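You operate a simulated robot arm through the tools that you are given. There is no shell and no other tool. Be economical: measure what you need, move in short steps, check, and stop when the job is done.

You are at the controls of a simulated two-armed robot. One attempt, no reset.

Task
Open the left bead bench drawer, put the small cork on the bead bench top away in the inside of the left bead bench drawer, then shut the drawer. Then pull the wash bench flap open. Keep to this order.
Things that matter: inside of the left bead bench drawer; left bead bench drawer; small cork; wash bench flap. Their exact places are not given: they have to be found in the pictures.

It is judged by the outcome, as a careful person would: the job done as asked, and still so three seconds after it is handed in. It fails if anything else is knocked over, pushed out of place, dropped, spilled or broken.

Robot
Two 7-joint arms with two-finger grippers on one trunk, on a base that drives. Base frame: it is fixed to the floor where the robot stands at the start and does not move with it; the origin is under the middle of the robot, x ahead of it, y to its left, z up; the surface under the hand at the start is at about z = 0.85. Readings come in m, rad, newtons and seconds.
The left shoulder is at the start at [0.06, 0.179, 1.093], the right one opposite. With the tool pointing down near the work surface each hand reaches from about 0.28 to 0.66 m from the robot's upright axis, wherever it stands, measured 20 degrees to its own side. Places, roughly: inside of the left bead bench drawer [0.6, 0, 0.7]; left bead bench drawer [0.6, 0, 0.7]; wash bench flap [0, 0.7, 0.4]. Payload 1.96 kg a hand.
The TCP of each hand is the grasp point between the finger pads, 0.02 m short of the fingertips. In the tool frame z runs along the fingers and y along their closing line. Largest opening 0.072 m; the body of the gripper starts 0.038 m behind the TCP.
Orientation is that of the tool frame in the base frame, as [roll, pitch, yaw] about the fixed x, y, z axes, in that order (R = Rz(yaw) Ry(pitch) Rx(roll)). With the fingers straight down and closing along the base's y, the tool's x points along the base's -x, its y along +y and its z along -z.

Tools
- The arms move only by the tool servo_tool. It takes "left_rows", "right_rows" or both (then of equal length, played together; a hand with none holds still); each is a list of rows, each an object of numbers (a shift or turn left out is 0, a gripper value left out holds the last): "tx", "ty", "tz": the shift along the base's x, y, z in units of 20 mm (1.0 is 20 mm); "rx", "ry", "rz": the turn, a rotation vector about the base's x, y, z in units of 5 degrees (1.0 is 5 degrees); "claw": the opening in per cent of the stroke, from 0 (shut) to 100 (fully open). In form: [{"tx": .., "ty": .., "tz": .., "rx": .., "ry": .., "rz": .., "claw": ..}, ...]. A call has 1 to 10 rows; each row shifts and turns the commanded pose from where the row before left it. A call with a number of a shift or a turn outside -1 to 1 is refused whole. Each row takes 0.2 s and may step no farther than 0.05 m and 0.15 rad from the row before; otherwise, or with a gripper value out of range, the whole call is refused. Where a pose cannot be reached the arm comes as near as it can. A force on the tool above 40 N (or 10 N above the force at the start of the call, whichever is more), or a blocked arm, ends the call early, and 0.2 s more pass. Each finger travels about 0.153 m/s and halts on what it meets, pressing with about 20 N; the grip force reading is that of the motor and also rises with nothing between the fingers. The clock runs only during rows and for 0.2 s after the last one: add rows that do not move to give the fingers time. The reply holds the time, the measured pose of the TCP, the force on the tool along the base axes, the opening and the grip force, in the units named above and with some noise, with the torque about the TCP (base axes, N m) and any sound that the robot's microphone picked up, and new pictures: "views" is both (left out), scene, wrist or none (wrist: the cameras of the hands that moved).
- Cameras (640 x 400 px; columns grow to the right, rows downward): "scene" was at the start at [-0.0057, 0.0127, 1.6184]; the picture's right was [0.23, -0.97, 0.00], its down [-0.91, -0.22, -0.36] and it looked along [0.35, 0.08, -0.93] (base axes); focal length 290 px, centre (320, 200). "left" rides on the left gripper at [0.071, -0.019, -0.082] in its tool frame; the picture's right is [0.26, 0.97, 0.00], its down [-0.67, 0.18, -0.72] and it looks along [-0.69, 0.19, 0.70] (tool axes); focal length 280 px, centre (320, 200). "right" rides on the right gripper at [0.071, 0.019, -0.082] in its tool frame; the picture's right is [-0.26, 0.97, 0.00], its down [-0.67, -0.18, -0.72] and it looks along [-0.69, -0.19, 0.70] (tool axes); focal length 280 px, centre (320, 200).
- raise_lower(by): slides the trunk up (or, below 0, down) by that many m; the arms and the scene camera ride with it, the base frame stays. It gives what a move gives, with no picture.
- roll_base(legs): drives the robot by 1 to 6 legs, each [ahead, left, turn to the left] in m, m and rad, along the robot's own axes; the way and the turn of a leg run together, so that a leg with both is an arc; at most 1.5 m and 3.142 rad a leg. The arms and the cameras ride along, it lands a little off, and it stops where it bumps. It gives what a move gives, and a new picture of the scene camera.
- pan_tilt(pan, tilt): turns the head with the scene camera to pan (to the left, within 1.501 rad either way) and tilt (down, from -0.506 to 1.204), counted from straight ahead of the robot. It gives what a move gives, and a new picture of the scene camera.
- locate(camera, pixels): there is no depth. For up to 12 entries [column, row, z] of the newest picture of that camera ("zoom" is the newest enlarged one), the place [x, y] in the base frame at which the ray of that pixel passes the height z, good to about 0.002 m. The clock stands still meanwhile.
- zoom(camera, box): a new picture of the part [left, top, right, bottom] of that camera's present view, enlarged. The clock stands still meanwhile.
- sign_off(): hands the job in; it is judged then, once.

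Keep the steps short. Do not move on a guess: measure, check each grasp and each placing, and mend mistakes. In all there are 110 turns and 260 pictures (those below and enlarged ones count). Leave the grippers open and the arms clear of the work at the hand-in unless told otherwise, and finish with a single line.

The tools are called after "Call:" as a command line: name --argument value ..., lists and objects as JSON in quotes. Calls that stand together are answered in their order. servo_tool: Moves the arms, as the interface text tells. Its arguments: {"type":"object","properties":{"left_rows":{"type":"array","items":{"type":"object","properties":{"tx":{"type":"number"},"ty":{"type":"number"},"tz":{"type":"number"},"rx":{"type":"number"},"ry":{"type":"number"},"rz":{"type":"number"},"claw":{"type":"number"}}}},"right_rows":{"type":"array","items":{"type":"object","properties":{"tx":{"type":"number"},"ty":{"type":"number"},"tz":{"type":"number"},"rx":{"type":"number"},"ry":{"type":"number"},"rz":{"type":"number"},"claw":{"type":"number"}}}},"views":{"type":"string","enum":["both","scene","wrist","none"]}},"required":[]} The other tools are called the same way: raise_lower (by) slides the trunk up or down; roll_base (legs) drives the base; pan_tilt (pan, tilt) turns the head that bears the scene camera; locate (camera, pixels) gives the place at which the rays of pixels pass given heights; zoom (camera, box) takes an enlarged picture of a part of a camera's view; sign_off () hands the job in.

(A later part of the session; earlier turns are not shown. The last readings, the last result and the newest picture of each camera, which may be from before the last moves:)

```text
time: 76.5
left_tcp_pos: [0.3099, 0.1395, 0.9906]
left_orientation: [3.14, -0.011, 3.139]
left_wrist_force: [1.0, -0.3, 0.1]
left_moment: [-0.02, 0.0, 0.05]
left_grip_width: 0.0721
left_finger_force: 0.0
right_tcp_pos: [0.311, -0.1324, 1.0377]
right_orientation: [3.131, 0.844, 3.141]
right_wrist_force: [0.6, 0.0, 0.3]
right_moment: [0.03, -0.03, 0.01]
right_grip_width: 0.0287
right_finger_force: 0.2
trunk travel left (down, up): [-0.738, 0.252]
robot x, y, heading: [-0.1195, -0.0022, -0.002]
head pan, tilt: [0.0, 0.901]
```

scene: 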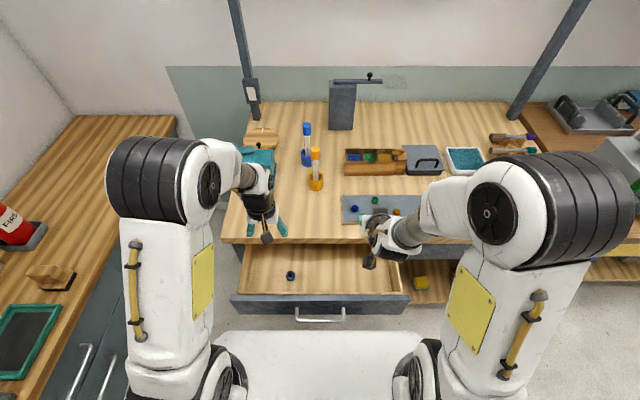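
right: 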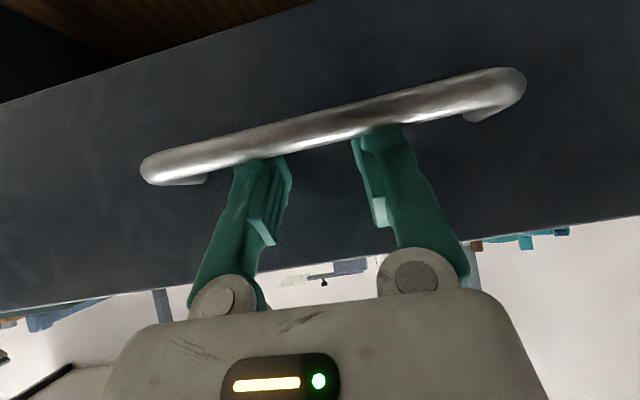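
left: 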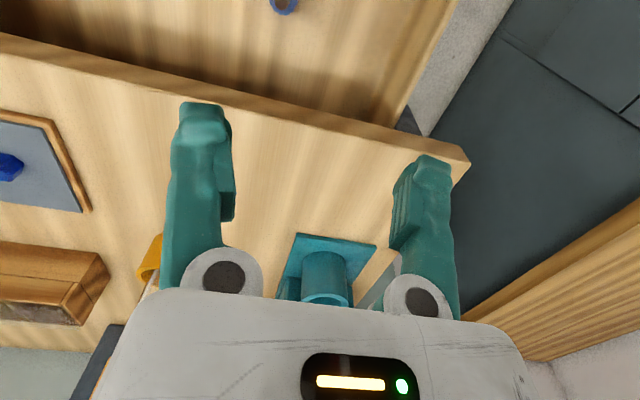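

The cork stands upright inside the drawer at scene (291,276). I'll pull the left arm back out of the way and return the base to its earlier spot.

Call:
servo_tool --left_rows '[{"ty": 1, "tz": 0.5, "tx": -1}, {"ty": 1, "tz": 0.5, "tx": -1}, {"ty": 1, "tz": 0.5, "tx": -1}, {"ty": 1, "tz": 0.5, "tx": -1}, {"ty": 1, "tz": 0.5, "tx": -1}, {"ty": 1, "tz": 0.5, "tx": -1}, {"ty": 1, "tz": 0.5, "tx": -1}, {"ty": 1, "tz": 0.5, "tx": -1}, {"ty": 1, "tz": 0.5, "tx": -1}, {}]' --views "none"

Call:
roll_base --legs '[[-0.13, 0, 0]]'

Call:
raise_lower --by -0.1

```text
time: 78.7
left_tcp_pos: [0.1264, 0.3186, 1.0809]
left_orientation: [3.141, -0.011, 3.137]
left_wrist_force: [0.1, -1.2, 0.4]
left_moment: [-0.01, 0.0, -0.02]
left_grip_width: 0.072
left_finger_force: 0.0
right_tcp_pos: [0.3117, -0.132, 1.037]
right_orientation: [3.131, 0.843, 3.14]
right_wrist_force: [0.5, -0.1, 0.0]
right_moment: [-0.01, -0.02, 0.03]
right_grip_width: 0.0289
right_finger_force: 0.0
trunk travel left (down, up): [-0.738, 0.252]
robot x, y, heading: [-0.1146, 0.0002, -0.009]
head pan, tilt: [0.0, 0.901]
```

```text
time: 80.0
left_tcp_pos: [-0.0004, 0.3188, 1.0807]
left_orientation: [3.139, -0.011, 3.14]
left_wrist_force: [0.3, 0.2, -1.4]
left_moment: [0.01, -0.01, -0.02]
left_grip_width: 0.0719
left_finger_force: 0.0
right_tcp_pos: [0.1835, -0.1324, 1.0363]
right_orientation: [3.131, 0.846, -3.141]
right_wrist_force: [-0.2, -0.7, 0.0]
right_moment: [0.01, -0.01, 0.0]
right_grip_width: 0.0288
right_finger_force: 0.0
trunk travel left (down, up): [-0.738, 0.252]
robot x, y, heading: [-0.2489, 0.0015, -0.003]
head pan, tilt: [0.0, 0.901]
```

scene: 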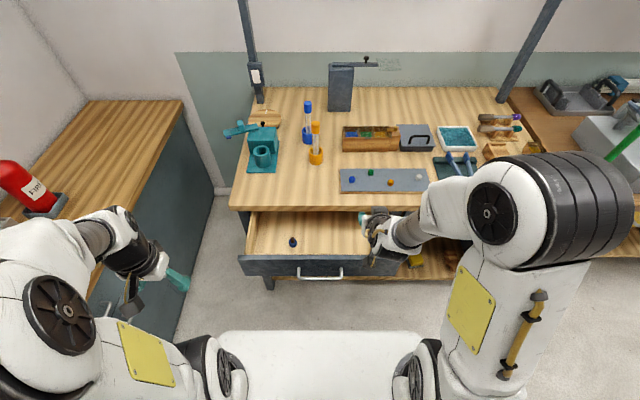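

```text
time: 81.3
left_tcp_pos: [-0.0018, 0.3191, 0.9805]
left_orientation: [3.141, -0.012, 3.137]
left_wrist_force: [-0.2, 0.4, -0.2]
left_moment: [0.02, -0.03, 0.02]
left_grip_width: 0.0721
left_finger_force: 0.1
right_tcp_pos: [0.1806, -0.1323, 0.9389]
right_orientation: [3.131, 0.842, 3.14]
right_wrist_force: [-0.1, -0.2, -0.2]
right_moment: [0.01, 0.03, -0.02]
right_grip_width: 0.0288
right_finger_force: 0.1
trunk travel left (down, up): [-0.638, 0.352]
robot x, y, heading: [-0.2478, 0.0014, -0.001]
head pan, tilt: [0.0, 0.901]
```

I'll bring the right hand back in front of the handle, hovering at about (0.115, 0, 0.80).

Call:
servo_tool --right_rows '[{"ty": 0.94, "tx": -0.6}, {"ty": 0.94, "tx": -0.6, "tz": -1}, {"ty": 0.94, "tx": -0.6, "tz": -1}, {"ty": 0.94, "tx": -0.6, "tz": -1}, {"ty": 0.94, "tx": -0.6, "tz": -1}, {"ty": 0.94, "tx": -0.3, "tz": -1}, {"ty": 0.94, "tz": -1}, {"tz": -0.9}, {}]'

```text
time: 83.3
left_tcp_pos: [-0.0026, 0.3184, 0.9818]
left_orientation: [3.141, -0.009, 3.139]
left_wrist_force: [-0.1, 0.0, 0.2]
left_moment: [-0.01, -0.03, 0.02]
left_grip_width: 0.0721
left_finger_force: 0.1
right_tcp_pos: [0.1304, 0.0067, 0.8051]
right_orientation: [3.136, 0.838, -3.139]
right_wrist_force: [0.6, -0.2, -0.1]
right_moment: [0.03, 0.0, -0.03]
right_grip_width: 0.0288
right_finger_force: 0.1
right hand out of reach, approached as far as the arm can: row 1, 8
trunk travel left (down, up): [-0.638, 0.352]
robot x, y, heading: [-0.2524, 0.0009, -0.0]
head pan, tilt: [0.0, 0.901]
```

scene: 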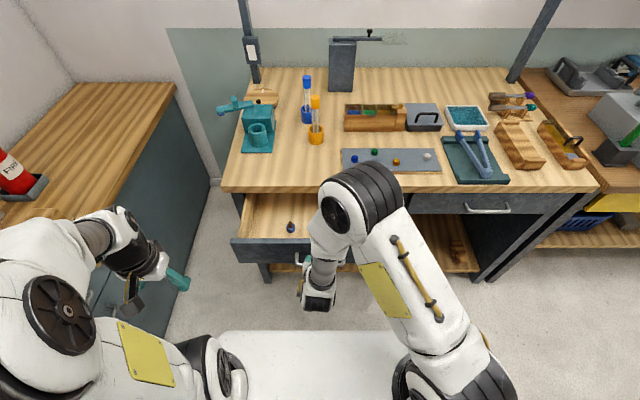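
right: 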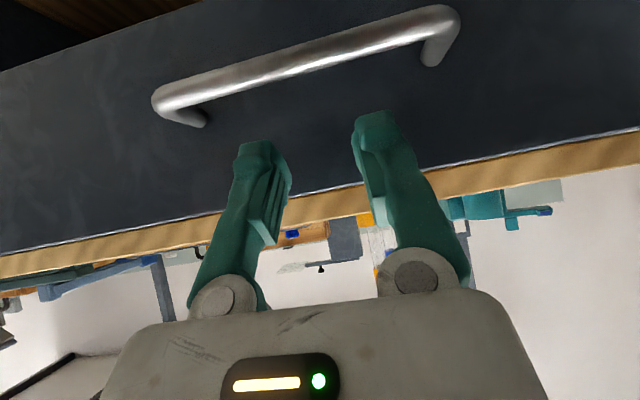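

The fingers are above the bar, which is at x≈0.146. I'll move 26 mm forward, drop the tips behind the bar, and then push the drawer in.

Call:
servo_tool --right_rows '[{"tx": 0.65}, {"tx": 0.65, "ty": -0.3}, {}, {"tz": -0.6}, {"tz": -0.6}, {"tz": -0.6}, {}]'

```text
time: 85.0
left_tcp_pos: [-0.0019, 0.3196, 0.9803]
left_orientation: [3.139, -0.01, 3.138]
left_wrist_force: [-0.1, 0.1, 0.8]
left_moment: [0.01, -0.01, -0.01]
left_grip_width: 0.072
left_finger_force: 0.2
right_tcp_pos: [0.1573, 0.0007, 0.7691]
right_orientation: [3.134, 0.84, -3.14]
right_wrist_force: [0.3, -0.2, 0.6]
right_moment: [0.0, -0.02, 0.02]
right_grip_width: 0.0288
right_finger_force: 0.0
trunk travel left (down, up): [-0.638, 0.352]
robot x, y, heading: [-0.2511, 0.0049, -0.005]
head pan, tilt: [0.0, 0.901]
```

scene: 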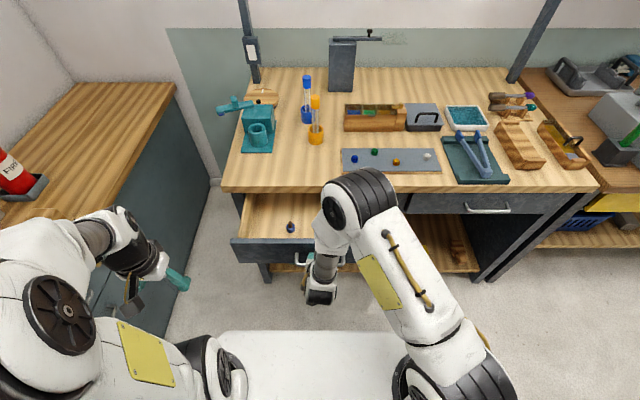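
right: 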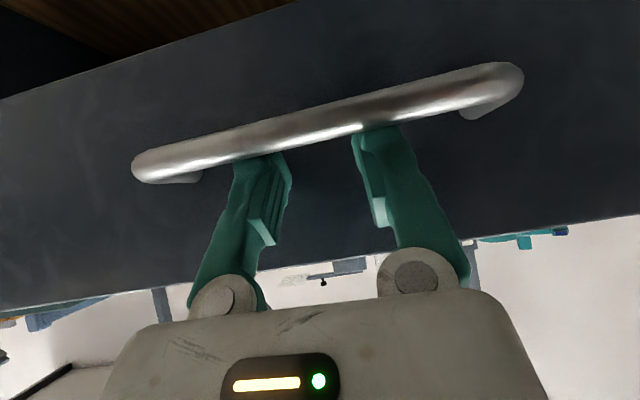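

I'll push the drawer in slowly so the cork isn't disturbed.

Call:
servo_tool --right_rows '[{"tx": 0.3}, {"tx": 0.4}, {"tx": 0.5}, {"tx": 0.5}, {"tx": 0.5}, {"tx": 0.5}, {"tx": 0.5}, {"tx": 0.5}, {"tx": 0.5}, {"tx": 0.5}]' --views "none"

Call:
servo_tool --right_rows '[{"tx": 0.5}, {"tx": 0.5}, {"tx": 0.5}, {"tx": 0.5}, {"tx": 0.5}, {"tx": 0.5}, {"tx": 0.4}, {}]'

```text
time: 87.2
left_tcp_pos: [-0.0012, 0.3188, 0.982]
left_orientation: [3.14, -0.012, 3.138]
left_wrist_force: [-0.1, 0.0, -0.4]
left_moment: [0.01, 0.01, -0.01]
left_grip_width: 0.072
left_finger_force: 0.0
right_tcp_pos: [0.2501, 0.0004, 0.7682]
right_orientation: [3.131, 0.844, -3.141]
right_wrist_force: [-0.5, -0.3, -0.6]
right_moment: [-0.02, 0.04, 0.03]
right_grip_width: 0.0288
right_finger_force: 0.2
trunk travel left (down, up): [-0.638, 0.352]
robot x, y, heading: [-0.2494, 0.0031, -0.006]
head pan, tilt: [0.0, 0.901]
```

```text
time: 89.0
left_tcp_pos: [-0.0027, 0.3199, 0.9806]
left_orientation: [3.14, -0.01, 3.138]
left_wrist_force: [0.1, -1.0, -0.6]
left_moment: [-0.02, -0.01, 0.03]
left_grip_width: 0.0719
left_finger_force: 0.1
right_tcp_pos: [0.318, -0.0, 0.7702]
right_orientation: [3.132, 0.843, 3.141]
right_wrist_force: [-0.2, 0.0, -0.3]
right_moment: [0.0, 0.02, 0.03]
right_grip_width: 0.0287
right_finger_force: 0.1
trunk travel left (down, up): [-0.638, 0.352]
robot x, y, heading: [-0.2494, -0.0, -0.003]
head pan, tilt: [0.0, 0.901]
```

scene: 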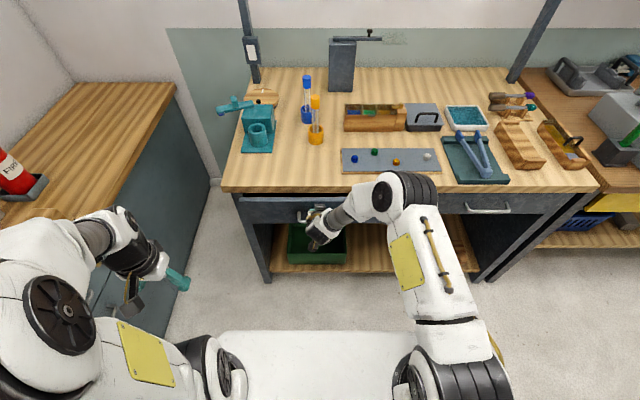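
right: 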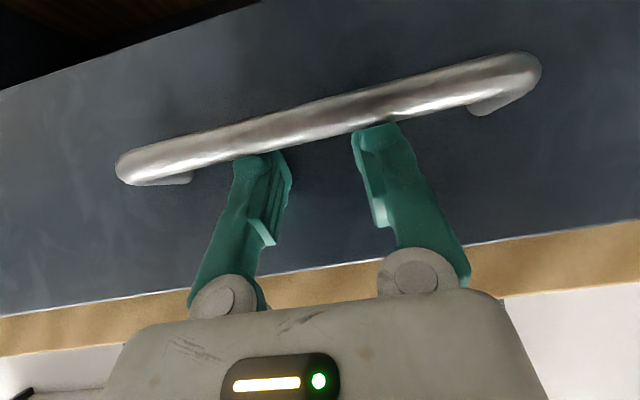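

Nearly shut. I'll keep pushing slowly until it stops.

Call:
servo_tool --right_rows '[{"tx": 0.3}, {"tx": 0.3}, {"tx": 0.3}, {"tx": 0.3}, {"tx": 0.2}, {"tx": 0.2}, {"tx": 0.2}, {"tx": 0.1}, {}]'

```text
time: 91.0
left_tcp_pos: [-0.0027, 0.3196, 0.9811]
left_orientation: [3.14, -0.01, 3.138]
left_wrist_force: [-0.4, 0.1, -1.1]
left_moment: [-0.01, 0.02, 0.01]
left_grip_width: 0.0719
left_finger_force: 0.1
right_tcp_pos: [0.3553, 0.0002, 0.7691]
right_orientation: [3.131, 0.842, -3.141]
right_wrist_force: [-0.6, 0.3, 0.0]
right_moment: [-0.03, 0.0, 0.01]
right_grip_width: 0.0291
right_finger_force: 0.1
trunk travel left (down, up): [-0.638, 0.352]
robot x, y, heading: [-0.2468, -0.0019, -0.001]
head pan, tilt: [0.0, 0.901]
```

scene: 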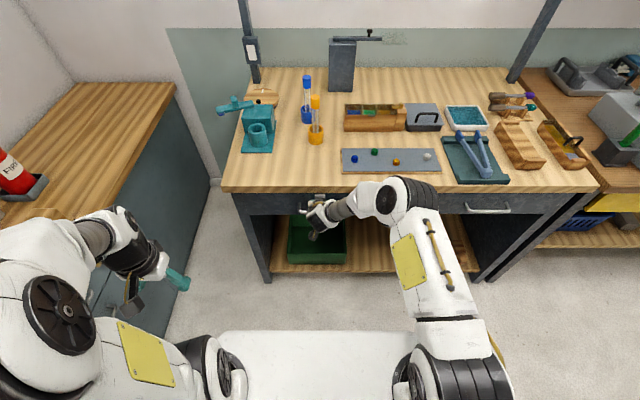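
right: 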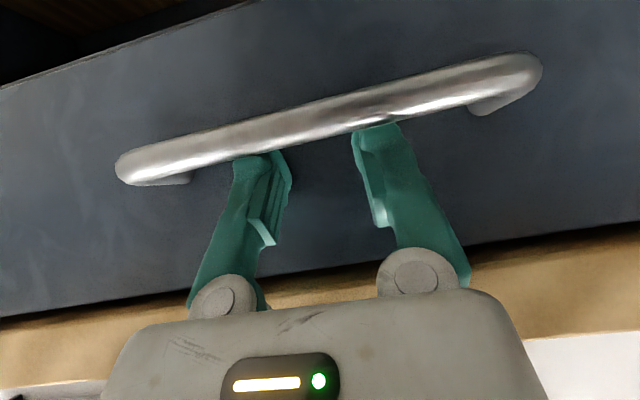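

Call:
servo_tool --right_rows '[{"tx": 0.15}, {"tx": 0.15}, {"tx": 0.15}, {}]' --views "none"

```text
time: 92.0
left_tcp_pos: [-0.0049, 0.3187, 0.9814]
left_orientation: [-3.141, -0.006, 3.138]
left_wrist_force: [0.2, 0.5, 0.6]
left_moment: [0.0, 0.01, 0.02]
left_grip_width: 0.0719
left_finger_force: 0.0
right_tcp_pos: [0.3589, 0.0009, 0.7683]
right_orientation: [3.126, 0.839, 3.138]
right_wrist_force: [-37.2, -3.0, -4.6]
right_moment: [0.27, 0.3, -0.74]
right_grip_width: 0.0297
right_finger_force: 0.4
trunk travel left (down, up): [-0.638, 0.352]
robot x, y, heading: [-0.2494, 0.0028, -0.005]
head pan, tilt: [0.0, 0.901]
```

37 N of resistance means the drawer is fully shut. I'll ease back 6 mm, lift the tips out, and retreat.

Call:
servo_tool --right_rows '[{"tx": -0.3}, {"tz": 0.5}, {"tz": 0.6}, {"tz": 0.3}, {"tx": -1}, {"tx": -1}, {"tx": -1}, {"tx": -1}, {"tx": -1}, {"tx": -1}]'

Call:
zoom --camera "scene" --box '[220, 170, 520, 260]'

```text
time: 94.2
left_tcp_pos: [-0.0015, 0.3192, 0.9804]
left_orientation: [3.139, -0.01, 3.139]
left_wrist_force: [-0.4, 0.0, -0.8]
left_moment: [-0.01, -0.01, -0.01]
left_grip_width: 0.072
left_finger_force: 0.1
right_tcp_pos: [0.2377, 0.0016, 0.7973]
right_orientation: [3.133, 0.845, -3.14]
right_wrist_force: [0.7, 0.0, 0.3]
right_moment: [0.01, 0.04, -0.01]
right_grip_width: 0.0291
right_finger_force: 0.1
trunk travel left (down, up): [-0.638, 0.352]
robot x, y, heading: [-0.2499, 0.0016, -0.002]
head pan, tilt: [0.0, 0.901]
```

scene: 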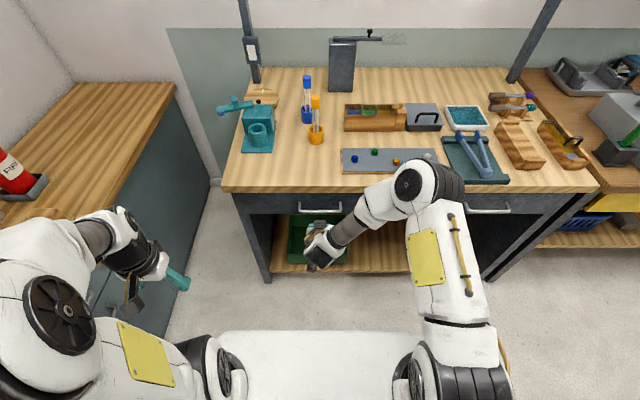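
right: 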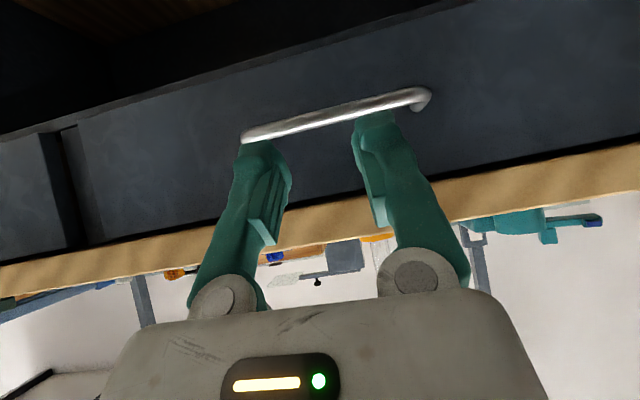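

```text
2.13 times, centred on (370, 215) of scene
```

zoom: 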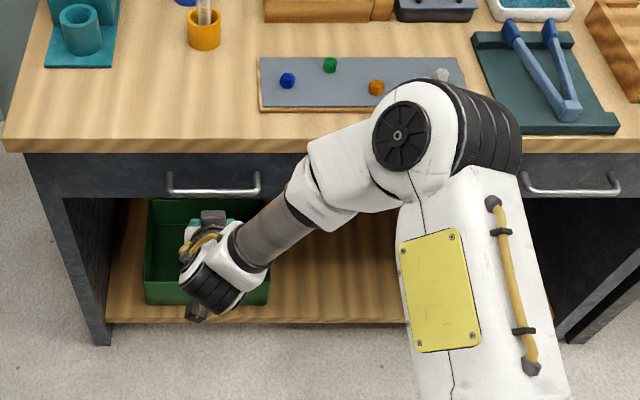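

The drawer is shut and the bench top is unchanged. Now for the wash bench: I'll turn 90° left on the spot and look at the flap.

Call:
servo_tool --right_rows '[{"tx": -1, "tz": 1}, {"tx": -1, "tz": 1}, {"tx": -0.5, "tz": 1}, {"tz": 1}, {"tz": 1}]' --views "none"

Call:
roll_base --legs '[[0, 0, 1.571]]'

Call:
pan_tilt --pan -0.3 --tilt 0.8

```text
time: 95.3
left_tcp_pos: [-0.0025, 0.3202, 0.9815]
left_orientation: [3.139, -0.012, 3.138]
left_wrist_force: [0.8, -0.9, -0.2]
left_moment: [0.02, 0.0, 0.03]
left_grip_width: 0.0719
left_finger_force: 0.0
right_tcp_pos: [0.1884, 0.0004, 0.8963]
right_orientation: [3.133, 0.844, 3.139]
right_wrist_force: [0.0, 0.8, 0.0]
right_moment: [0.02, 0.01, 0.01]
right_grip_width: 0.0289
right_finger_force: 0.1
trunk travel left (down, up): [-0.638, 0.352]
robot x, y, heading: [-0.2507, 0.0031, -0.001]
head pan, tilt: [0.0, 0.901]
```

```text
time: 99.6
left_tcp_pos: [-0.5701, 0.2457, 0.9797]
left_orientation: [3.14, -0.009, -1.567]
left_wrist_force: [0.2, 0.1, 0.8]
left_moment: [0.01, -0.01, -0.02]
left_grip_width: 0.0721
left_finger_force: 0.1
right_tcp_pos: [-0.252, 0.4391, 0.897]
right_orientation: [3.132, 0.843, -1.566]
right_wrist_force: [0.1, -0.6, 0.1]
right_moment: [0.0, 0.03, 0.01]
right_grip_width: 0.0291
right_finger_force: 0.0
trunk travel left (down, up): [-0.638, 0.352]
robot x, y, heading: [-0.2494, 0.0036, 1.581]
head pan, tilt: [0.0, 0.901]
```

scene: 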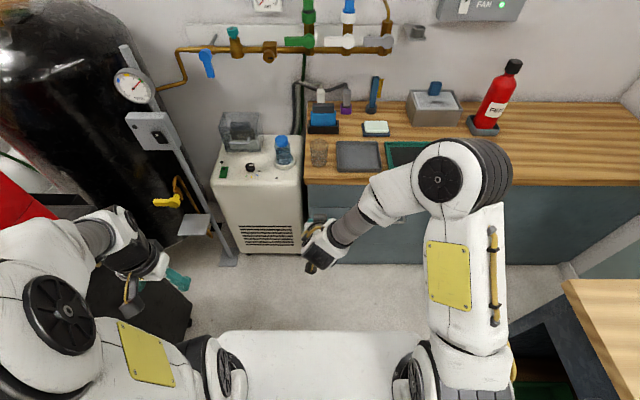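

```text
time: 100.4
left_tcp_pos: [-0.5703, 0.2466, 0.9814]
left_orientation: [3.139, -0.01, -1.567]
left_wrist_force: [0.7, 0.2, 1.1]
left_moment: [-0.03, 0.0, 0.0]
left_grip_width: 0.0719
left_finger_force: 0.0
right_tcp_pos: [-0.2516, 0.4386, 0.8962]
right_orientation: [3.133, 0.843, -1.565]
right_wrist_force: [-0.7, -0.3, 0.4]
right_moment: [-0.02, 0.0, -0.04]
right_grip_width: 0.0289
right_finger_force: 0.1
trunk travel left (down, up): [-0.638, 0.352]
robot x, y, heading: [-0.2502, -0.0001, 1.574]
head pan, tilt: [-0.3, 0.799]
```

scene: 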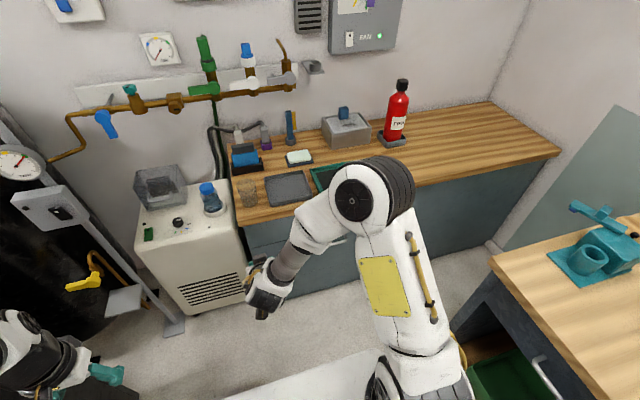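

The arm hides the flap handle. I'll lower the trunk 0.12 and move the right hand sideways in front of the flap so its camera can see the handle.

Call:
servo_tool --right_rows '[{"tx": 1}, {"tx": 1}, {"tx": 1}, {"tx": 1}, {"tx": 1}, {"tx": 1}, {"tx": 1}, {"tx": 1}, {"tx": 1}, {"tx": 1}]' --views "none"

Call:
raise_lower --by -0.12

Call:
servo_tool --right_rows '[{"tx": 1}, {"tx": 1}, {"tx": 1}, {}]'

```text
time: 102.6
left_tcp_pos: [-0.5687, 0.2461, 0.9812]
left_orientation: [3.139, -0.011, -1.566]
left_wrist_force: [-0.3, -0.1, -0.7]
left_moment: [0.0, 0.05, 0.01]
left_grip_width: 0.0718
left_finger_force: 0.1
right_tcp_pos: [-0.0514, 0.4396, 0.8956]
right_orientation: [3.129, 0.844, -1.565]
right_wrist_force: [0.0, -0.2, -0.4]
right_moment: [-0.02, 0.01, 0.0]
right_grip_width: 0.0288
right_finger_force: 0.0
trunk travel left (down, up): [-0.638, 0.352]
robot x, y, heading: [-0.2523, 0.0015, 1.578]
head pan, tilt: [-0.3, 0.799]
```

```text
time: 104.1
left_tcp_pos: [-0.5708, 0.2472, 0.8603]
left_orientation: [3.139, -0.009, -1.567]
left_wrist_force: [-1.0, 0.4, 0.8]
left_moment: [0.03, -0.01, 0.0]
left_grip_width: 0.072
left_finger_force: 0.0
right_tcp_pos: [-0.0523, 0.439, 0.7758]
right_orientation: [3.131, 0.844, -1.566]
right_wrist_force: [0.0, 0.7, -0.1]
right_moment: [0.0, -0.03, 0.01]
right_grip_width: 0.0287
right_finger_force: 0.1
trunk travel left (down, up): [-0.518, 0.472]
robot x, y, heading: [-0.2485, -0.0002, 1.576]
head pan, tilt: [-0.3, 0.799]
```

```text
time: 105.1
left_tcp_pos: [-0.5701, 0.2467, 0.8603]
left_orientation: [3.139, -0.01, -1.568]
left_wrist_force: [-0.3, -1.6, -0.1]
left_moment: [-0.02, -0.03, -0.03]
left_grip_width: 0.0723
left_finger_force: 0.1
right_tcp_pos: [0.007, 0.4393, 0.7766]
right_orientation: [3.131, 0.844, -1.563]
right_wrist_force: [0.7, 1.0, -0.2]
right_moment: [0.03, -0.02, -0.02]
right_grip_width: 0.0286
right_finger_force: 0.1
trunk travel left (down, up): [-0.518, 0.472]
robot x, y, heading: [-0.2495, 0.001, 1.573]
head pan, tilt: [-0.3, 0.799]
```

scene: 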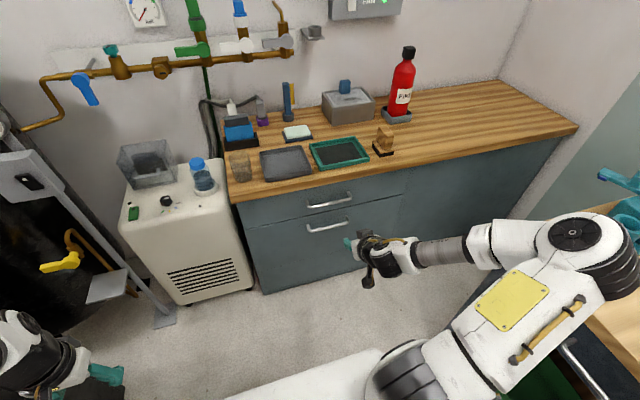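
right: 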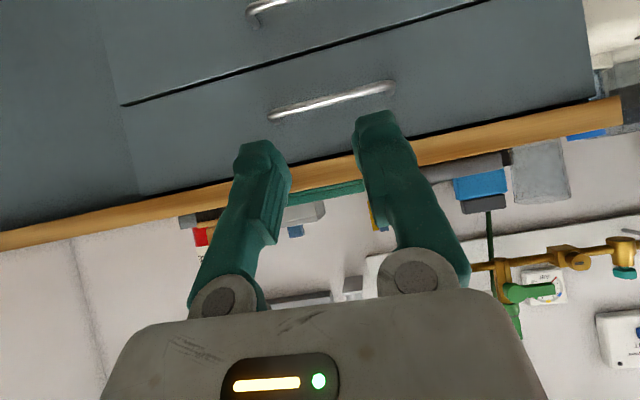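

The handle is visible in both views. I'll triangulate the flap handle and also check where the elbow is relative to the bead bench.

Call:
locate --camera "scene" --pixels '[[600, 240, 0.9], [600, 240, 1.0], [636, 270, 0.95], [308, 229, 0.6], [348, 222, 0.6], [308, 229, 0.65], [348, 222, 0.65], [308, 207, 0.75], [352, 200, 0.75], [236, 202, 0.85], [262, 292, 0.1], [388, 196, 0.7]]'

Call:
locate --camera "right" --pixels '[[272, 116, 0.6], [390, 88, 0.6], [272, 116, 0.65], [390, 88, 0.65], [250, 10, 0.6], [250, 10, 0.5], [330, 102, 0.65]]'

Call:
zoom --camera "scene" --box '[230, 170, 410, 300]'

```text
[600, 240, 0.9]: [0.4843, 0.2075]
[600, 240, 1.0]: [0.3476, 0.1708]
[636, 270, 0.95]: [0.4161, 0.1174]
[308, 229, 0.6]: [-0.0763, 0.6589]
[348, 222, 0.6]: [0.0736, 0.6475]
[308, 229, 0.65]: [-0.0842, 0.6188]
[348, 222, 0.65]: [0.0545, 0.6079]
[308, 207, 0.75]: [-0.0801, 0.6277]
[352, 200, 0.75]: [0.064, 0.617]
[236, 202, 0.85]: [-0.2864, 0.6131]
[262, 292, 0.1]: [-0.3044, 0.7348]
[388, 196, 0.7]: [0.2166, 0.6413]
```

```text
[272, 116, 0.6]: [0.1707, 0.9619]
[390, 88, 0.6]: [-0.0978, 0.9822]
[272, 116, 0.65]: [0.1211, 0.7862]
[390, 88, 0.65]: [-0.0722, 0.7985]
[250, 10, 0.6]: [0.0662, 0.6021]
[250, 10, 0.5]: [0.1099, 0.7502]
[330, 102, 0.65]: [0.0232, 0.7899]
```

```text
3.08 times, centred on (320, 235) of scene
```

zoom: 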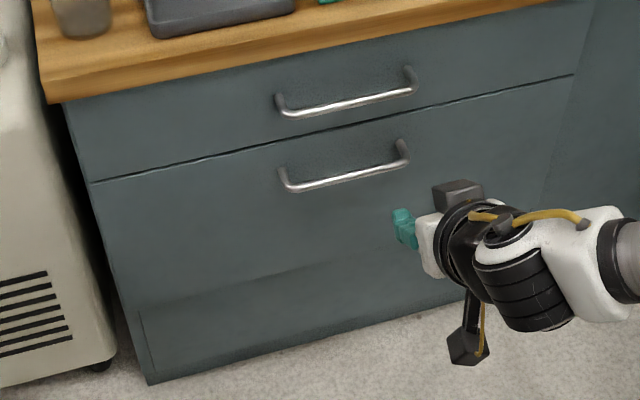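

The numbers don't fully agree, so I'll re-measure the bench edge and both handles with finer pixel picks.

Call:
locate --camera "zoom" --pixels '[[35, 60, 0.85], [47, 103, 0.81], [300, 42, 0.81], [560, 0, 0.81], [285, 108, 0.7], [412, 90, 0.7], [287, 187, 0.62], [405, 163, 0.62], [150, 383, 0.05], [398, 140, 0.62]]'

Call:
zoom --camera "right" --box '[200, 0, 440, 150]'

Call:
locate --camera "right" --pixels '[[272, 116, 0.68], [390, 88, 0.68], [272, 116, 0.7], [390, 88, 0.7], [250, 10, 0.62], [250, 10, 0.58], [500, 135, 0.82], [500, 113, 0.8]]'

```text
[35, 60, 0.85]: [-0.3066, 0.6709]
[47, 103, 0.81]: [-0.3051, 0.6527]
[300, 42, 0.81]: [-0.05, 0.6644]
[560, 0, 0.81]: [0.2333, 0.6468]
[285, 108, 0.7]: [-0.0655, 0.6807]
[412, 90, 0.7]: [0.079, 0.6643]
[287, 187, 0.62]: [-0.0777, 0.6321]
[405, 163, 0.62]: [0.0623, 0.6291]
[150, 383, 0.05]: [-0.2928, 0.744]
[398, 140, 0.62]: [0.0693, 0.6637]
```

```text
2.67 times, centred on (320, 75) of right
```

zoom: 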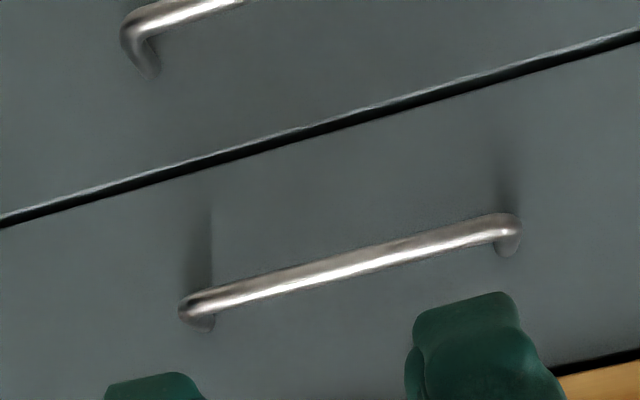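

```text
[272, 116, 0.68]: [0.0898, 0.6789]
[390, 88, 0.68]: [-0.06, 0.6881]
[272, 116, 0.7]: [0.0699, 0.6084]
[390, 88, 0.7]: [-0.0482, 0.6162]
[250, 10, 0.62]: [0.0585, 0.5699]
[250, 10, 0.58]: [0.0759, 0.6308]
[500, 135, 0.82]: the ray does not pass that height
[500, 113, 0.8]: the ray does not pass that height
```

Measured: the flap bar is at about y≈0.675, z≈0.56, x from −0.07 to 0.07. The right elbow is too close to the bead bench, so I'll use the left arm for the flap. First I'll tuck the right hand up and pitch the left hand forward.

Call:
servo_tool --right_rows '[{"tx": -1, "tz": 0.8}, {"tx": -1, "tz": 0.8}, {"tx": -1, "tz": 0.8}, {"tx": -1, "tz": 0.8}, {"tx": -1, "tz": 0.8}, {"tx": -1, "tz": 0.8}, {"tx": -1, "tz": 0.8}, {"tx": -1, "tz": 0.8}, {"tz": 0.8}, {"tz": 0.8}]' --left_rows '[{"rx": 1, "claw": 40, "tx": 0.8}, {"rx": 1, "tx": 0.8}, {"rx": 1, "tx": 0.8}, {"rx": 1, "tx": 0.8}, {"rx": 1, "tx": 0.8}, {"rx": 1, "tx": 0.8}, {"rx": 1, "tx": 0.8}, {"rx": 1, "tx": 0.8}, {"rx": 1, "tx": 0.8}, {"rx": 0.7}]' --views "scene"

```text
time: 107.3
left_tcp_pos: [-0.515, 0.399, 0.9342]
left_orientation: [-3.138, 0.829, -1.566]
left_wrist_force: [-0.1, 0.5, -0.2]
left_moment: [-0.02, 0.02, 0.02]
left_grip_width: 0.0288
left_finger_force: 0.1
left hand out of reach, approached as far as the arm can: row 1, 2, 3, 4, 5, 6, 7, 8, 9, 10
right_tcp_pos: [-0.1519, 0.4391, 0.9364]
right_orientation: [3.131, 0.842, -1.565]
right_wrist_force: [-0.3, 0.7, 0.5]
right_moment: [0.02, 0.02, 0.02]
right_grip_width: 0.0291
right_finger_force: 0.0
trunk travel left (down, up): [-0.518, 0.472]
robot x, y, heading: [-0.2478, 0.0042, 1.575]
head pan, tilt: [-0.3, 0.799]
```

scene: 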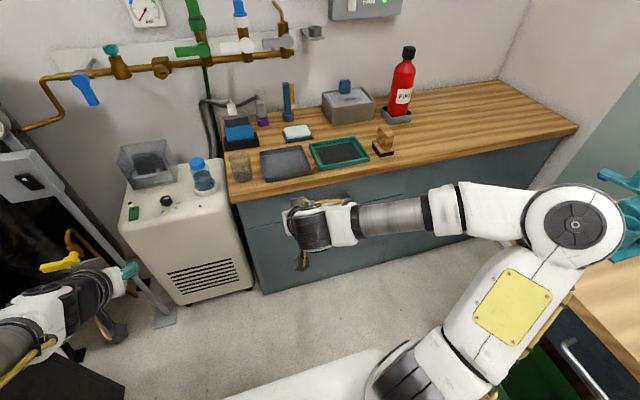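

The right elbow only swings wide when that hand is retracted. I'll extend the right hand first, so the elbow comes inward, and then check.

Call:
servo_tool --right_rows '[{"ty": 1, "tz": -0.9}, {"ty": 1, "tz": -0.9}, {"ty": 1, "tz": -0.9}, {"ty": 1, "tz": -0.9}, {"ty": 1, "tz": -0.9}, {"ty": 0.5, "tz": -0.9}, {"tz": -0.9}, {"tz": -0.9}, {"tz": -0.9}, {"tz": -0.9}]' --left_rows '[{"ty": -1}, {"ty": -1}, {"ty": -1}, {}, {}, {}, {}, {}, {}, {}]' --views "scene"

```text
time: 109.5
left_tcp_pos: [-0.5335, 0.3879, 0.9436]
left_orientation: [-3.14, 0.835, -1.565]
left_wrist_force: [0.2, 0.4, 0.4]
left_moment: [-0.02, -0.01, 0.01]
left_grip_width: 0.0286
left_finger_force: 0.0
left hand out of reach, approached as far as the arm can: row 1, 2, 3
right_tcp_pos: [-0.1518, 0.5503, 0.7556]
right_orientation: [3.129, 0.842, -1.566]
right_wrist_force: [-0.2, -0.1, 1.1]
right_moment: [-0.01, 0.01, 0.01]
right_grip_width: 0.0288
right_finger_force: 0.0
trunk travel left (down, up): [-0.518, 0.472]
robot x, y, heading: [-0.2525, -0.0027, 1.571]
head pan, tilt: [-0.3, 0.799]
```

scene: 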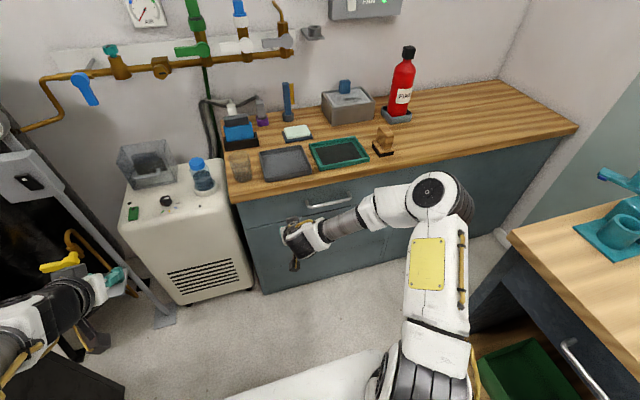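

The elbow is now tucked forward and clear. I'll drive 0.14 m to the right and lower the trunk 0.08.

Call:
roll_base --legs '[[0, -0.14, 0]]'

Call:
raise_lower --by -0.08

Call:
servo_tool --right_rows '[{"tx": 0.5}, {}]'

```text
time: 110.8
left_tcp_pos: [-0.3929, 0.3885, 0.9445]
left_orientation: [3.141, 0.834, -1.567]
left_wrist_force: [-0.1, 0.9, -0.5]
left_moment: [0.0, 0.01, 0.0]
left_grip_width: 0.0287
left_finger_force: 0.0
right_tcp_pos: [-0.0129, 0.5501, 0.7567]
right_orientation: [3.126, 0.845, -1.566]
right_wrist_force: [1.1, -0.3, -0.5]
right_moment: [0.03, 0.02, 0.04]
right_grip_width: 0.0289
right_finger_force: 0.0
trunk travel left (down, up): [-0.518, 0.472]
robot x, y, heading: [-0.108, 0.0023, 1.574]
head pan, tilt: [-0.3, 0.799]
```

scene: 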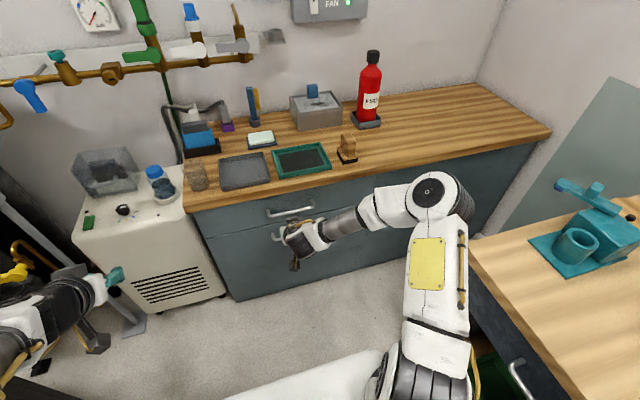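

```text
time: 112.0
left_tcp_pos: [-0.3943, 0.3892, 0.8649]
left_orientation: [-3.139, 0.835, -1.566]
left_wrist_force: [0.8, 0.1, -0.4]
left_moment: [0.02, -0.02, -0.02]
left_grip_width: 0.0288
left_finger_force: 0.2
right_tcp_pos: [-0.0124, 0.55, 0.6768]
right_orientation: [3.132, 0.843, -1.565]
right_wrist_force: [-0.1, 0.3, 0.4]
right_moment: [-0.01, -0.02, 0.0]
right_grip_width: 0.0289
right_finger_force: 0.1
trunk travel left (down, up): [-0.438, 0.552]
robot x, y, heading: [-0.1087, 0.0013, 1.577]
head pan, tilt: [-0.3, 0.799]
```

```text
time: 112.6
left_tcp_pos: [-0.3944, 0.3887, 0.8638]
left_orientation: [-3.138, 0.834, -1.566]
left_wrist_force: [0.1, -0.1, 0.3]
left_moment: [0.04, -0.01, 0.01]
left_grip_width: 0.0291
left_finger_force: 0.0
right_tcp_pos: [-0.0022, 0.5499, 0.6777]
right_orientation: [3.132, 0.843, -1.564]
right_wrist_force: [-0.1, -0.1, 0.3]
right_moment: [0.0, 0.0, -0.02]
right_grip_width: 0.0289
right_finger_force: 0.1
trunk travel left (down, up): [-0.438, 0.552]
robot x, y, heading: [-0.1133, -0.0004, 1.582]
head pan, tilt: [-0.3, 0.799]
```

scene: 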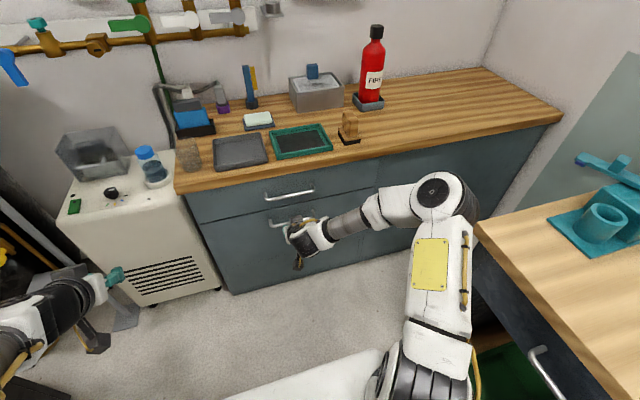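
right: 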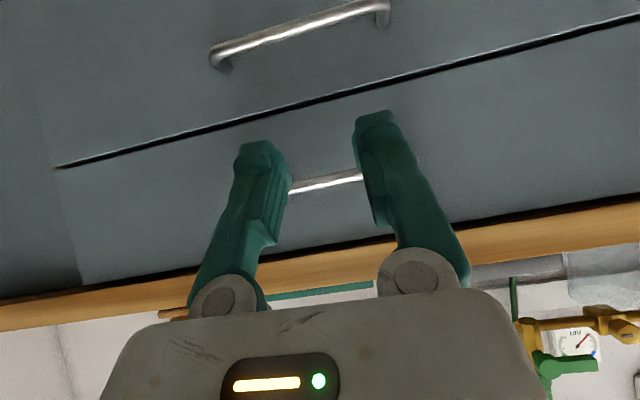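

I'll measure the flap bar from this close wrist view together with the scene view.

Call:
locate --camera "right" --pixels '[[218, 52, 0.54], [218, 52, 0.56], [218, 52, 0.58], [382, 12, 0.54], [382, 12, 0.56], [382, 12, 0.58], [325, 182, 0.68], [300, 103, 0.62]]'

Call:
zoom --camera "scene" --box '[240, 170, 360, 245]'

```text
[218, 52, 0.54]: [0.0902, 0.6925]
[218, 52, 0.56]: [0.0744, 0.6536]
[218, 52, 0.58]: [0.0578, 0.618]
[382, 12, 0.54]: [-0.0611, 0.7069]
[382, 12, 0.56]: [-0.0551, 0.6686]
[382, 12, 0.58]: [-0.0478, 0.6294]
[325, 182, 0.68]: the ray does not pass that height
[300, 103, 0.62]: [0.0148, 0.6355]
```

```text
5.33 times, centred on (300, 208) of scene
```

zoom: 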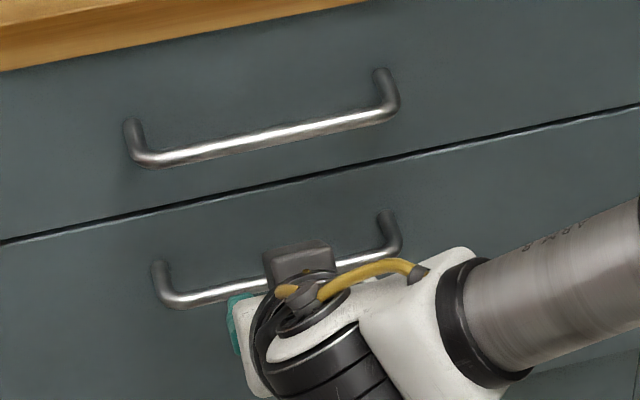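

Call:
locate --camera "zoom" --pixels '[[180, 303, 0.54], [180, 303, 0.56], [180, 303, 0.58], [385, 258, 0.54], [385, 258, 0.56], [385, 258, 0.58], [160, 268, 0.56], [384, 215, 0.56], [155, 160, 0.68], [380, 115, 0.68]]'

```text
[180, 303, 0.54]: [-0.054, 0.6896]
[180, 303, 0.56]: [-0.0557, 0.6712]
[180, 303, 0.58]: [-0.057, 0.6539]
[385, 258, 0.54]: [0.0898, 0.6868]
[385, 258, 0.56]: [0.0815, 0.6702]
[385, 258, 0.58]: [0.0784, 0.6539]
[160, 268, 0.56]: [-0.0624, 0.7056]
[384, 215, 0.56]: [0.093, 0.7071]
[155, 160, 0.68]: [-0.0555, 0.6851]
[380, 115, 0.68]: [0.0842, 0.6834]
```

The flap bar is at about y≈0.678, z≈0.551, with its centre at x≈0.014. I'll drop to z≈0.592 and advance to y≈0.65, then look.

Call:
servo_tool --right_rows '[{"tz": -1, "tx": 0.4}, {"tz": -1, "tx": 0.4}, {"tz": -1}, {"tz": -1}, {"tz": -0.3}, {"ty": 1}, {"ty": 1}, {"ty": 1}, {"ty": 1}, {"ty": 1}]'

```text
time: 114.8
left_tcp_pos: [-0.3948, 0.3887, 0.8629]
left_orientation: [-3.137, 0.834, -1.564]
left_wrist_force: [-0.2, -0.3, 0.4]
left_moment: [0.03, -0.01, 0.04]
left_grip_width: 0.0289
left_finger_force: 0.1
right_tcp_pos: [0.0144, 0.6493, 0.5911]
right_orientation: [3.13, 0.845, -1.565]
right_wrist_force: [0.5, 0.7, 0.0]
right_moment: [0.01, 0.0, -0.03]
right_grip_width: 0.0288
right_finger_force: 0.0
trunk travel left (down, up): [-0.438, 0.552]
robot x, y, heading: [-0.1108, 0.0005, 1.576]
head pan, tilt: [-0.3, 0.799]
```

scene: 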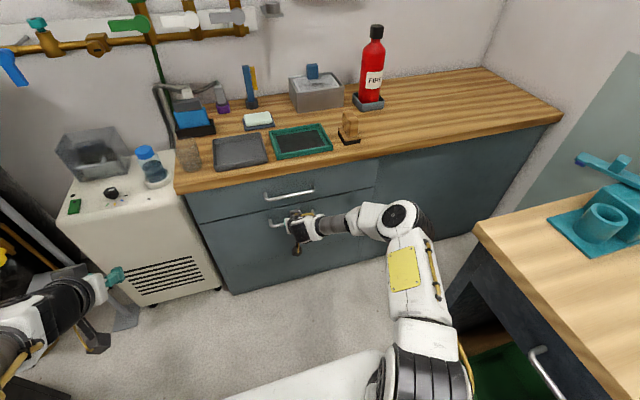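
right: 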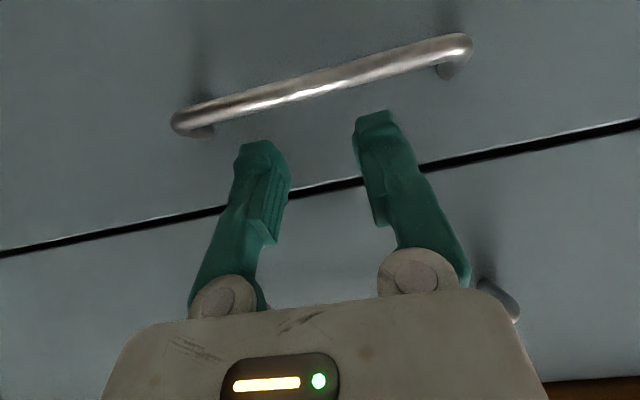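

Well aligned. I'll advance 34 mm and drop 28 mm so the tips go behind the bar.

Call:
servo_tool --right_rows '[{"ty": 0.85}, {"ty": 0.85}, {}, {"tz": -0.5}, {"tz": -0.5}, {"tz": -0.4}, {}]'

```text
time: 116.4
left_tcp_pos: [-0.3931, 0.3883, 0.8623]
left_orientation: [-3.139, 0.836, -1.566]
left_wrist_force: [0.8, 0.4, 0.2]
left_moment: [-0.01, -0.01, 0.01]
left_grip_width: 0.0286
left_finger_force: 0.0
right_tcp_pos: [0.0146, 0.6842, 0.566]
right_orientation: [3.133, 0.846, -1.563]
right_wrist_force: [1.3, 1.2, 14.1]
right_moment: [0.09, -0.35, 0.12]
right_grip_width: 0.0286
right_finger_force: 0.1
trunk travel left (down, up): [-0.438, 0.552]
robot x, y, heading: [-0.1135, 0.0003, 1.577]
head pan, tilt: [-0.3, 0.799]
```

scene: 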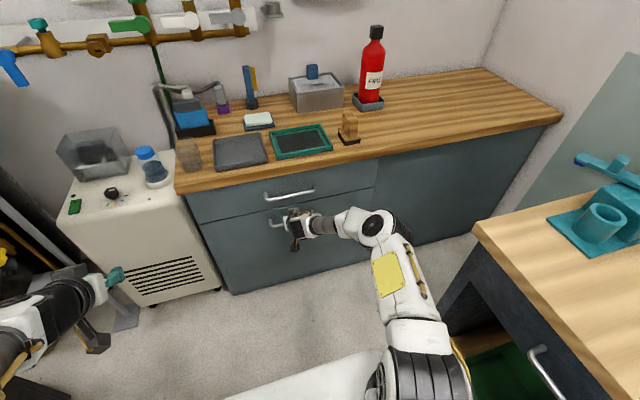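
right: 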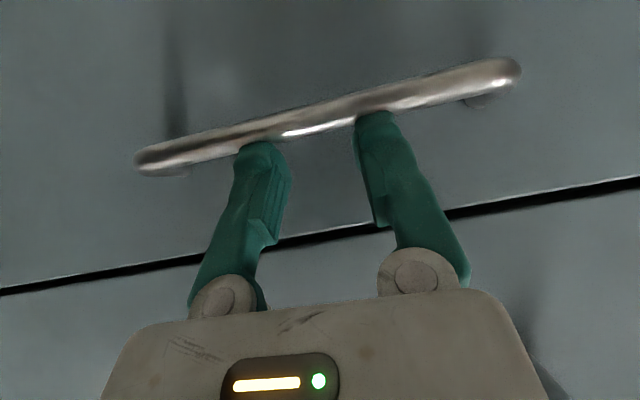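

The 14 N fits the sloping underside of the fingers resting on the bar, so the tips are behind it. I'll lift 2 mm and pull 30 mm as a test.

Call:
servo_tool --right_rows '[{"tz": 0.1}, {"ty": -0.3}, {"ty": -0.4}, {"ty": -0.4}, {"ty": -0.4}, {}]'

```text
time: 117.8
left_tcp_pos: [-0.3936, 0.3889, 0.8628]
left_orientation: [-3.141, 0.834, -1.565]
left_wrist_force: [0.4, 0.3, 0.0]
left_moment: [0.02, -0.01, 0.03]
left_grip_width: 0.0288
left_finger_force: 0.0
right_tcp_pos: [0.0139, 0.6543, 0.5644]
right_orientation: [3.131, 0.842, -1.565]
right_wrist_force: [0.1, -0.5, 0.2]
right_moment: [0.01, -0.01, 0.02]
right_grip_width: 0.0286
right_finger_force: 0.0
trunk travel left (down, up): [-0.438, 0.552]
robot x, y, heading: [-0.1138, 0.0008, 1.577]
head pan, tilt: [-0.3, 0.799]
```

scene: 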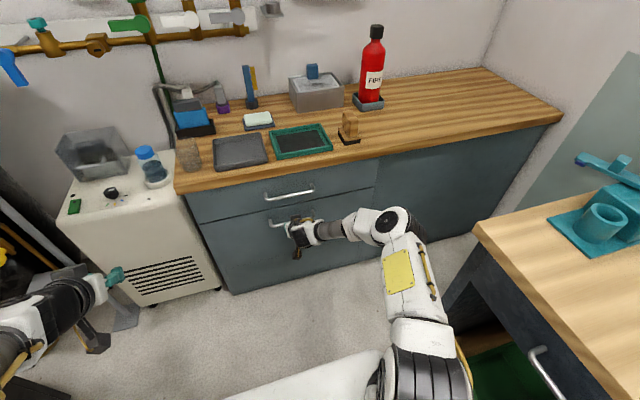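
right: 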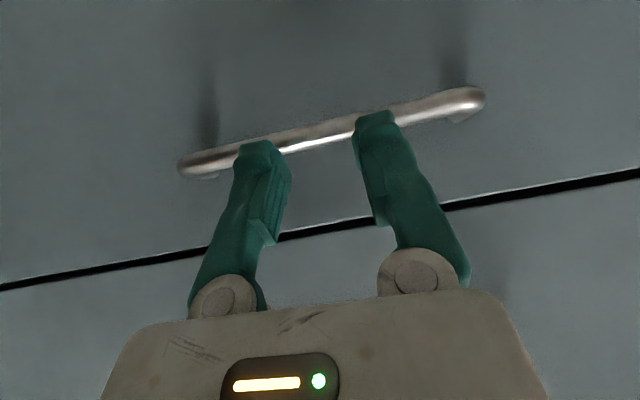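

The fingers slid over the top, so the bar is a little further and lower: y≈0.689, z≈0.541. I'll go up, forward to y≈0.70, and down to z≈0.555.

Call:
servo_tool --right_rows '[{"tz": 0.9}, {"ty": 0.8}, {"ty": 0.8}, {"ty": 0.7}, {}, {"tz": -0.5}, {"tz": -0.5}, {"tz": -0.35}, {}]' --views "wrist"

```text
time: 119.8
left_tcp_pos: [-0.3948, 0.3881, 0.862]
left_orientation: [-3.139, 0.835, -1.565]
left_wrist_force: [0.3, 1.1, -0.5]
left_moment: [0.01, 0.02, 0.01]
left_grip_width: 0.0287
left_finger_force: 0.1
right_tcp_pos: [0.0138, 0.6989, 0.556]
right_orientation: [3.131, 0.842, -1.567]
right_wrist_force: [-0.4, 0.7, 0.0]
right_moment: [-0.01, 0.0, -0.03]
right_grip_width: 0.0288
right_finger_force: 0.1
trunk travel left (down, up): [-0.438, 0.552]
robot x, y, heading: [-0.1125, 0.001, 1.578]
head pan, tilt: [-0.3, 0.799]
```

right: 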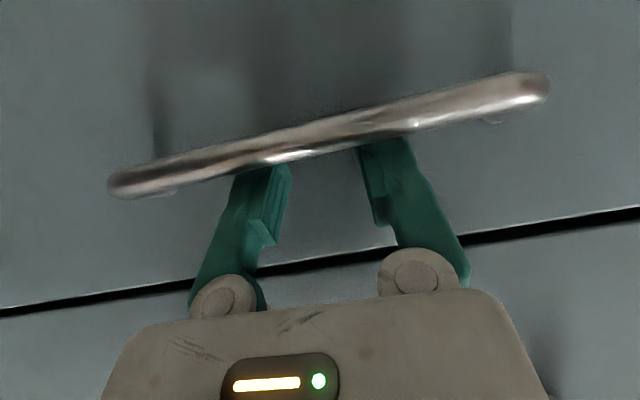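

Now the tips are well behind the bar. I'll pull 40 mm.

Call:
servo_tool --right_rows '[{"ty": -0.3}, {"ty": -0.4}, {"ty": -0.4}, {"ty": -0.4}, {"ty": -0.5, "tz": -0.1}, {}]'

```text
time: 121.2
left_tcp_pos: [-0.3942, 0.3882, 0.8616]
left_orientation: [-3.14, 0.834, -1.565]
left_wrist_force: [-0.3, -0.9, 0.7]
left_moment: [0.01, -0.01, 0.01]
left_grip_width: 0.0289
left_finger_force: 0.1
right_tcp_pos: [0.0153, 0.6593, 0.5534]
right_orientation: [3.13, 0.843, -1.566]
right_wrist_force: [-1.3, -0.7, -0.5]
right_moment: [0.03, -0.05, -0.04]
right_grip_width: 0.0288
right_finger_force: 0.2
trunk travel left (down, up): [-0.438, 0.552]
robot x, y, heading: [-0.1093, -0.0015, 1.577]
head pan, tilt: [-0.3, 0.799]
```

scene: 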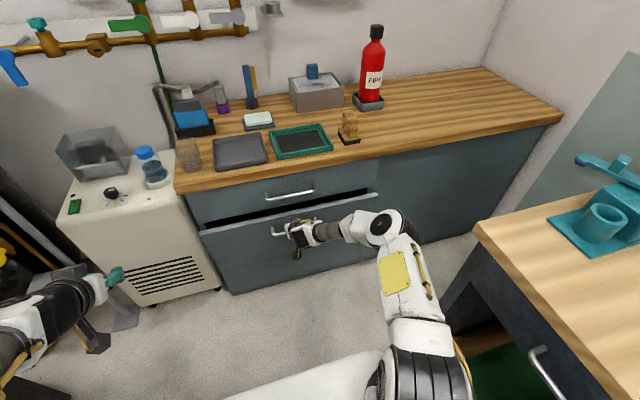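
right: 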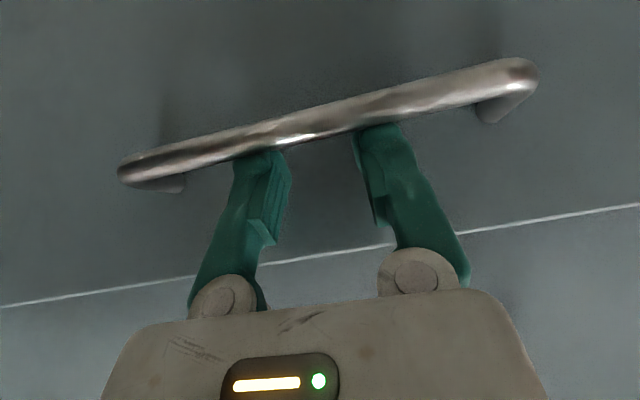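

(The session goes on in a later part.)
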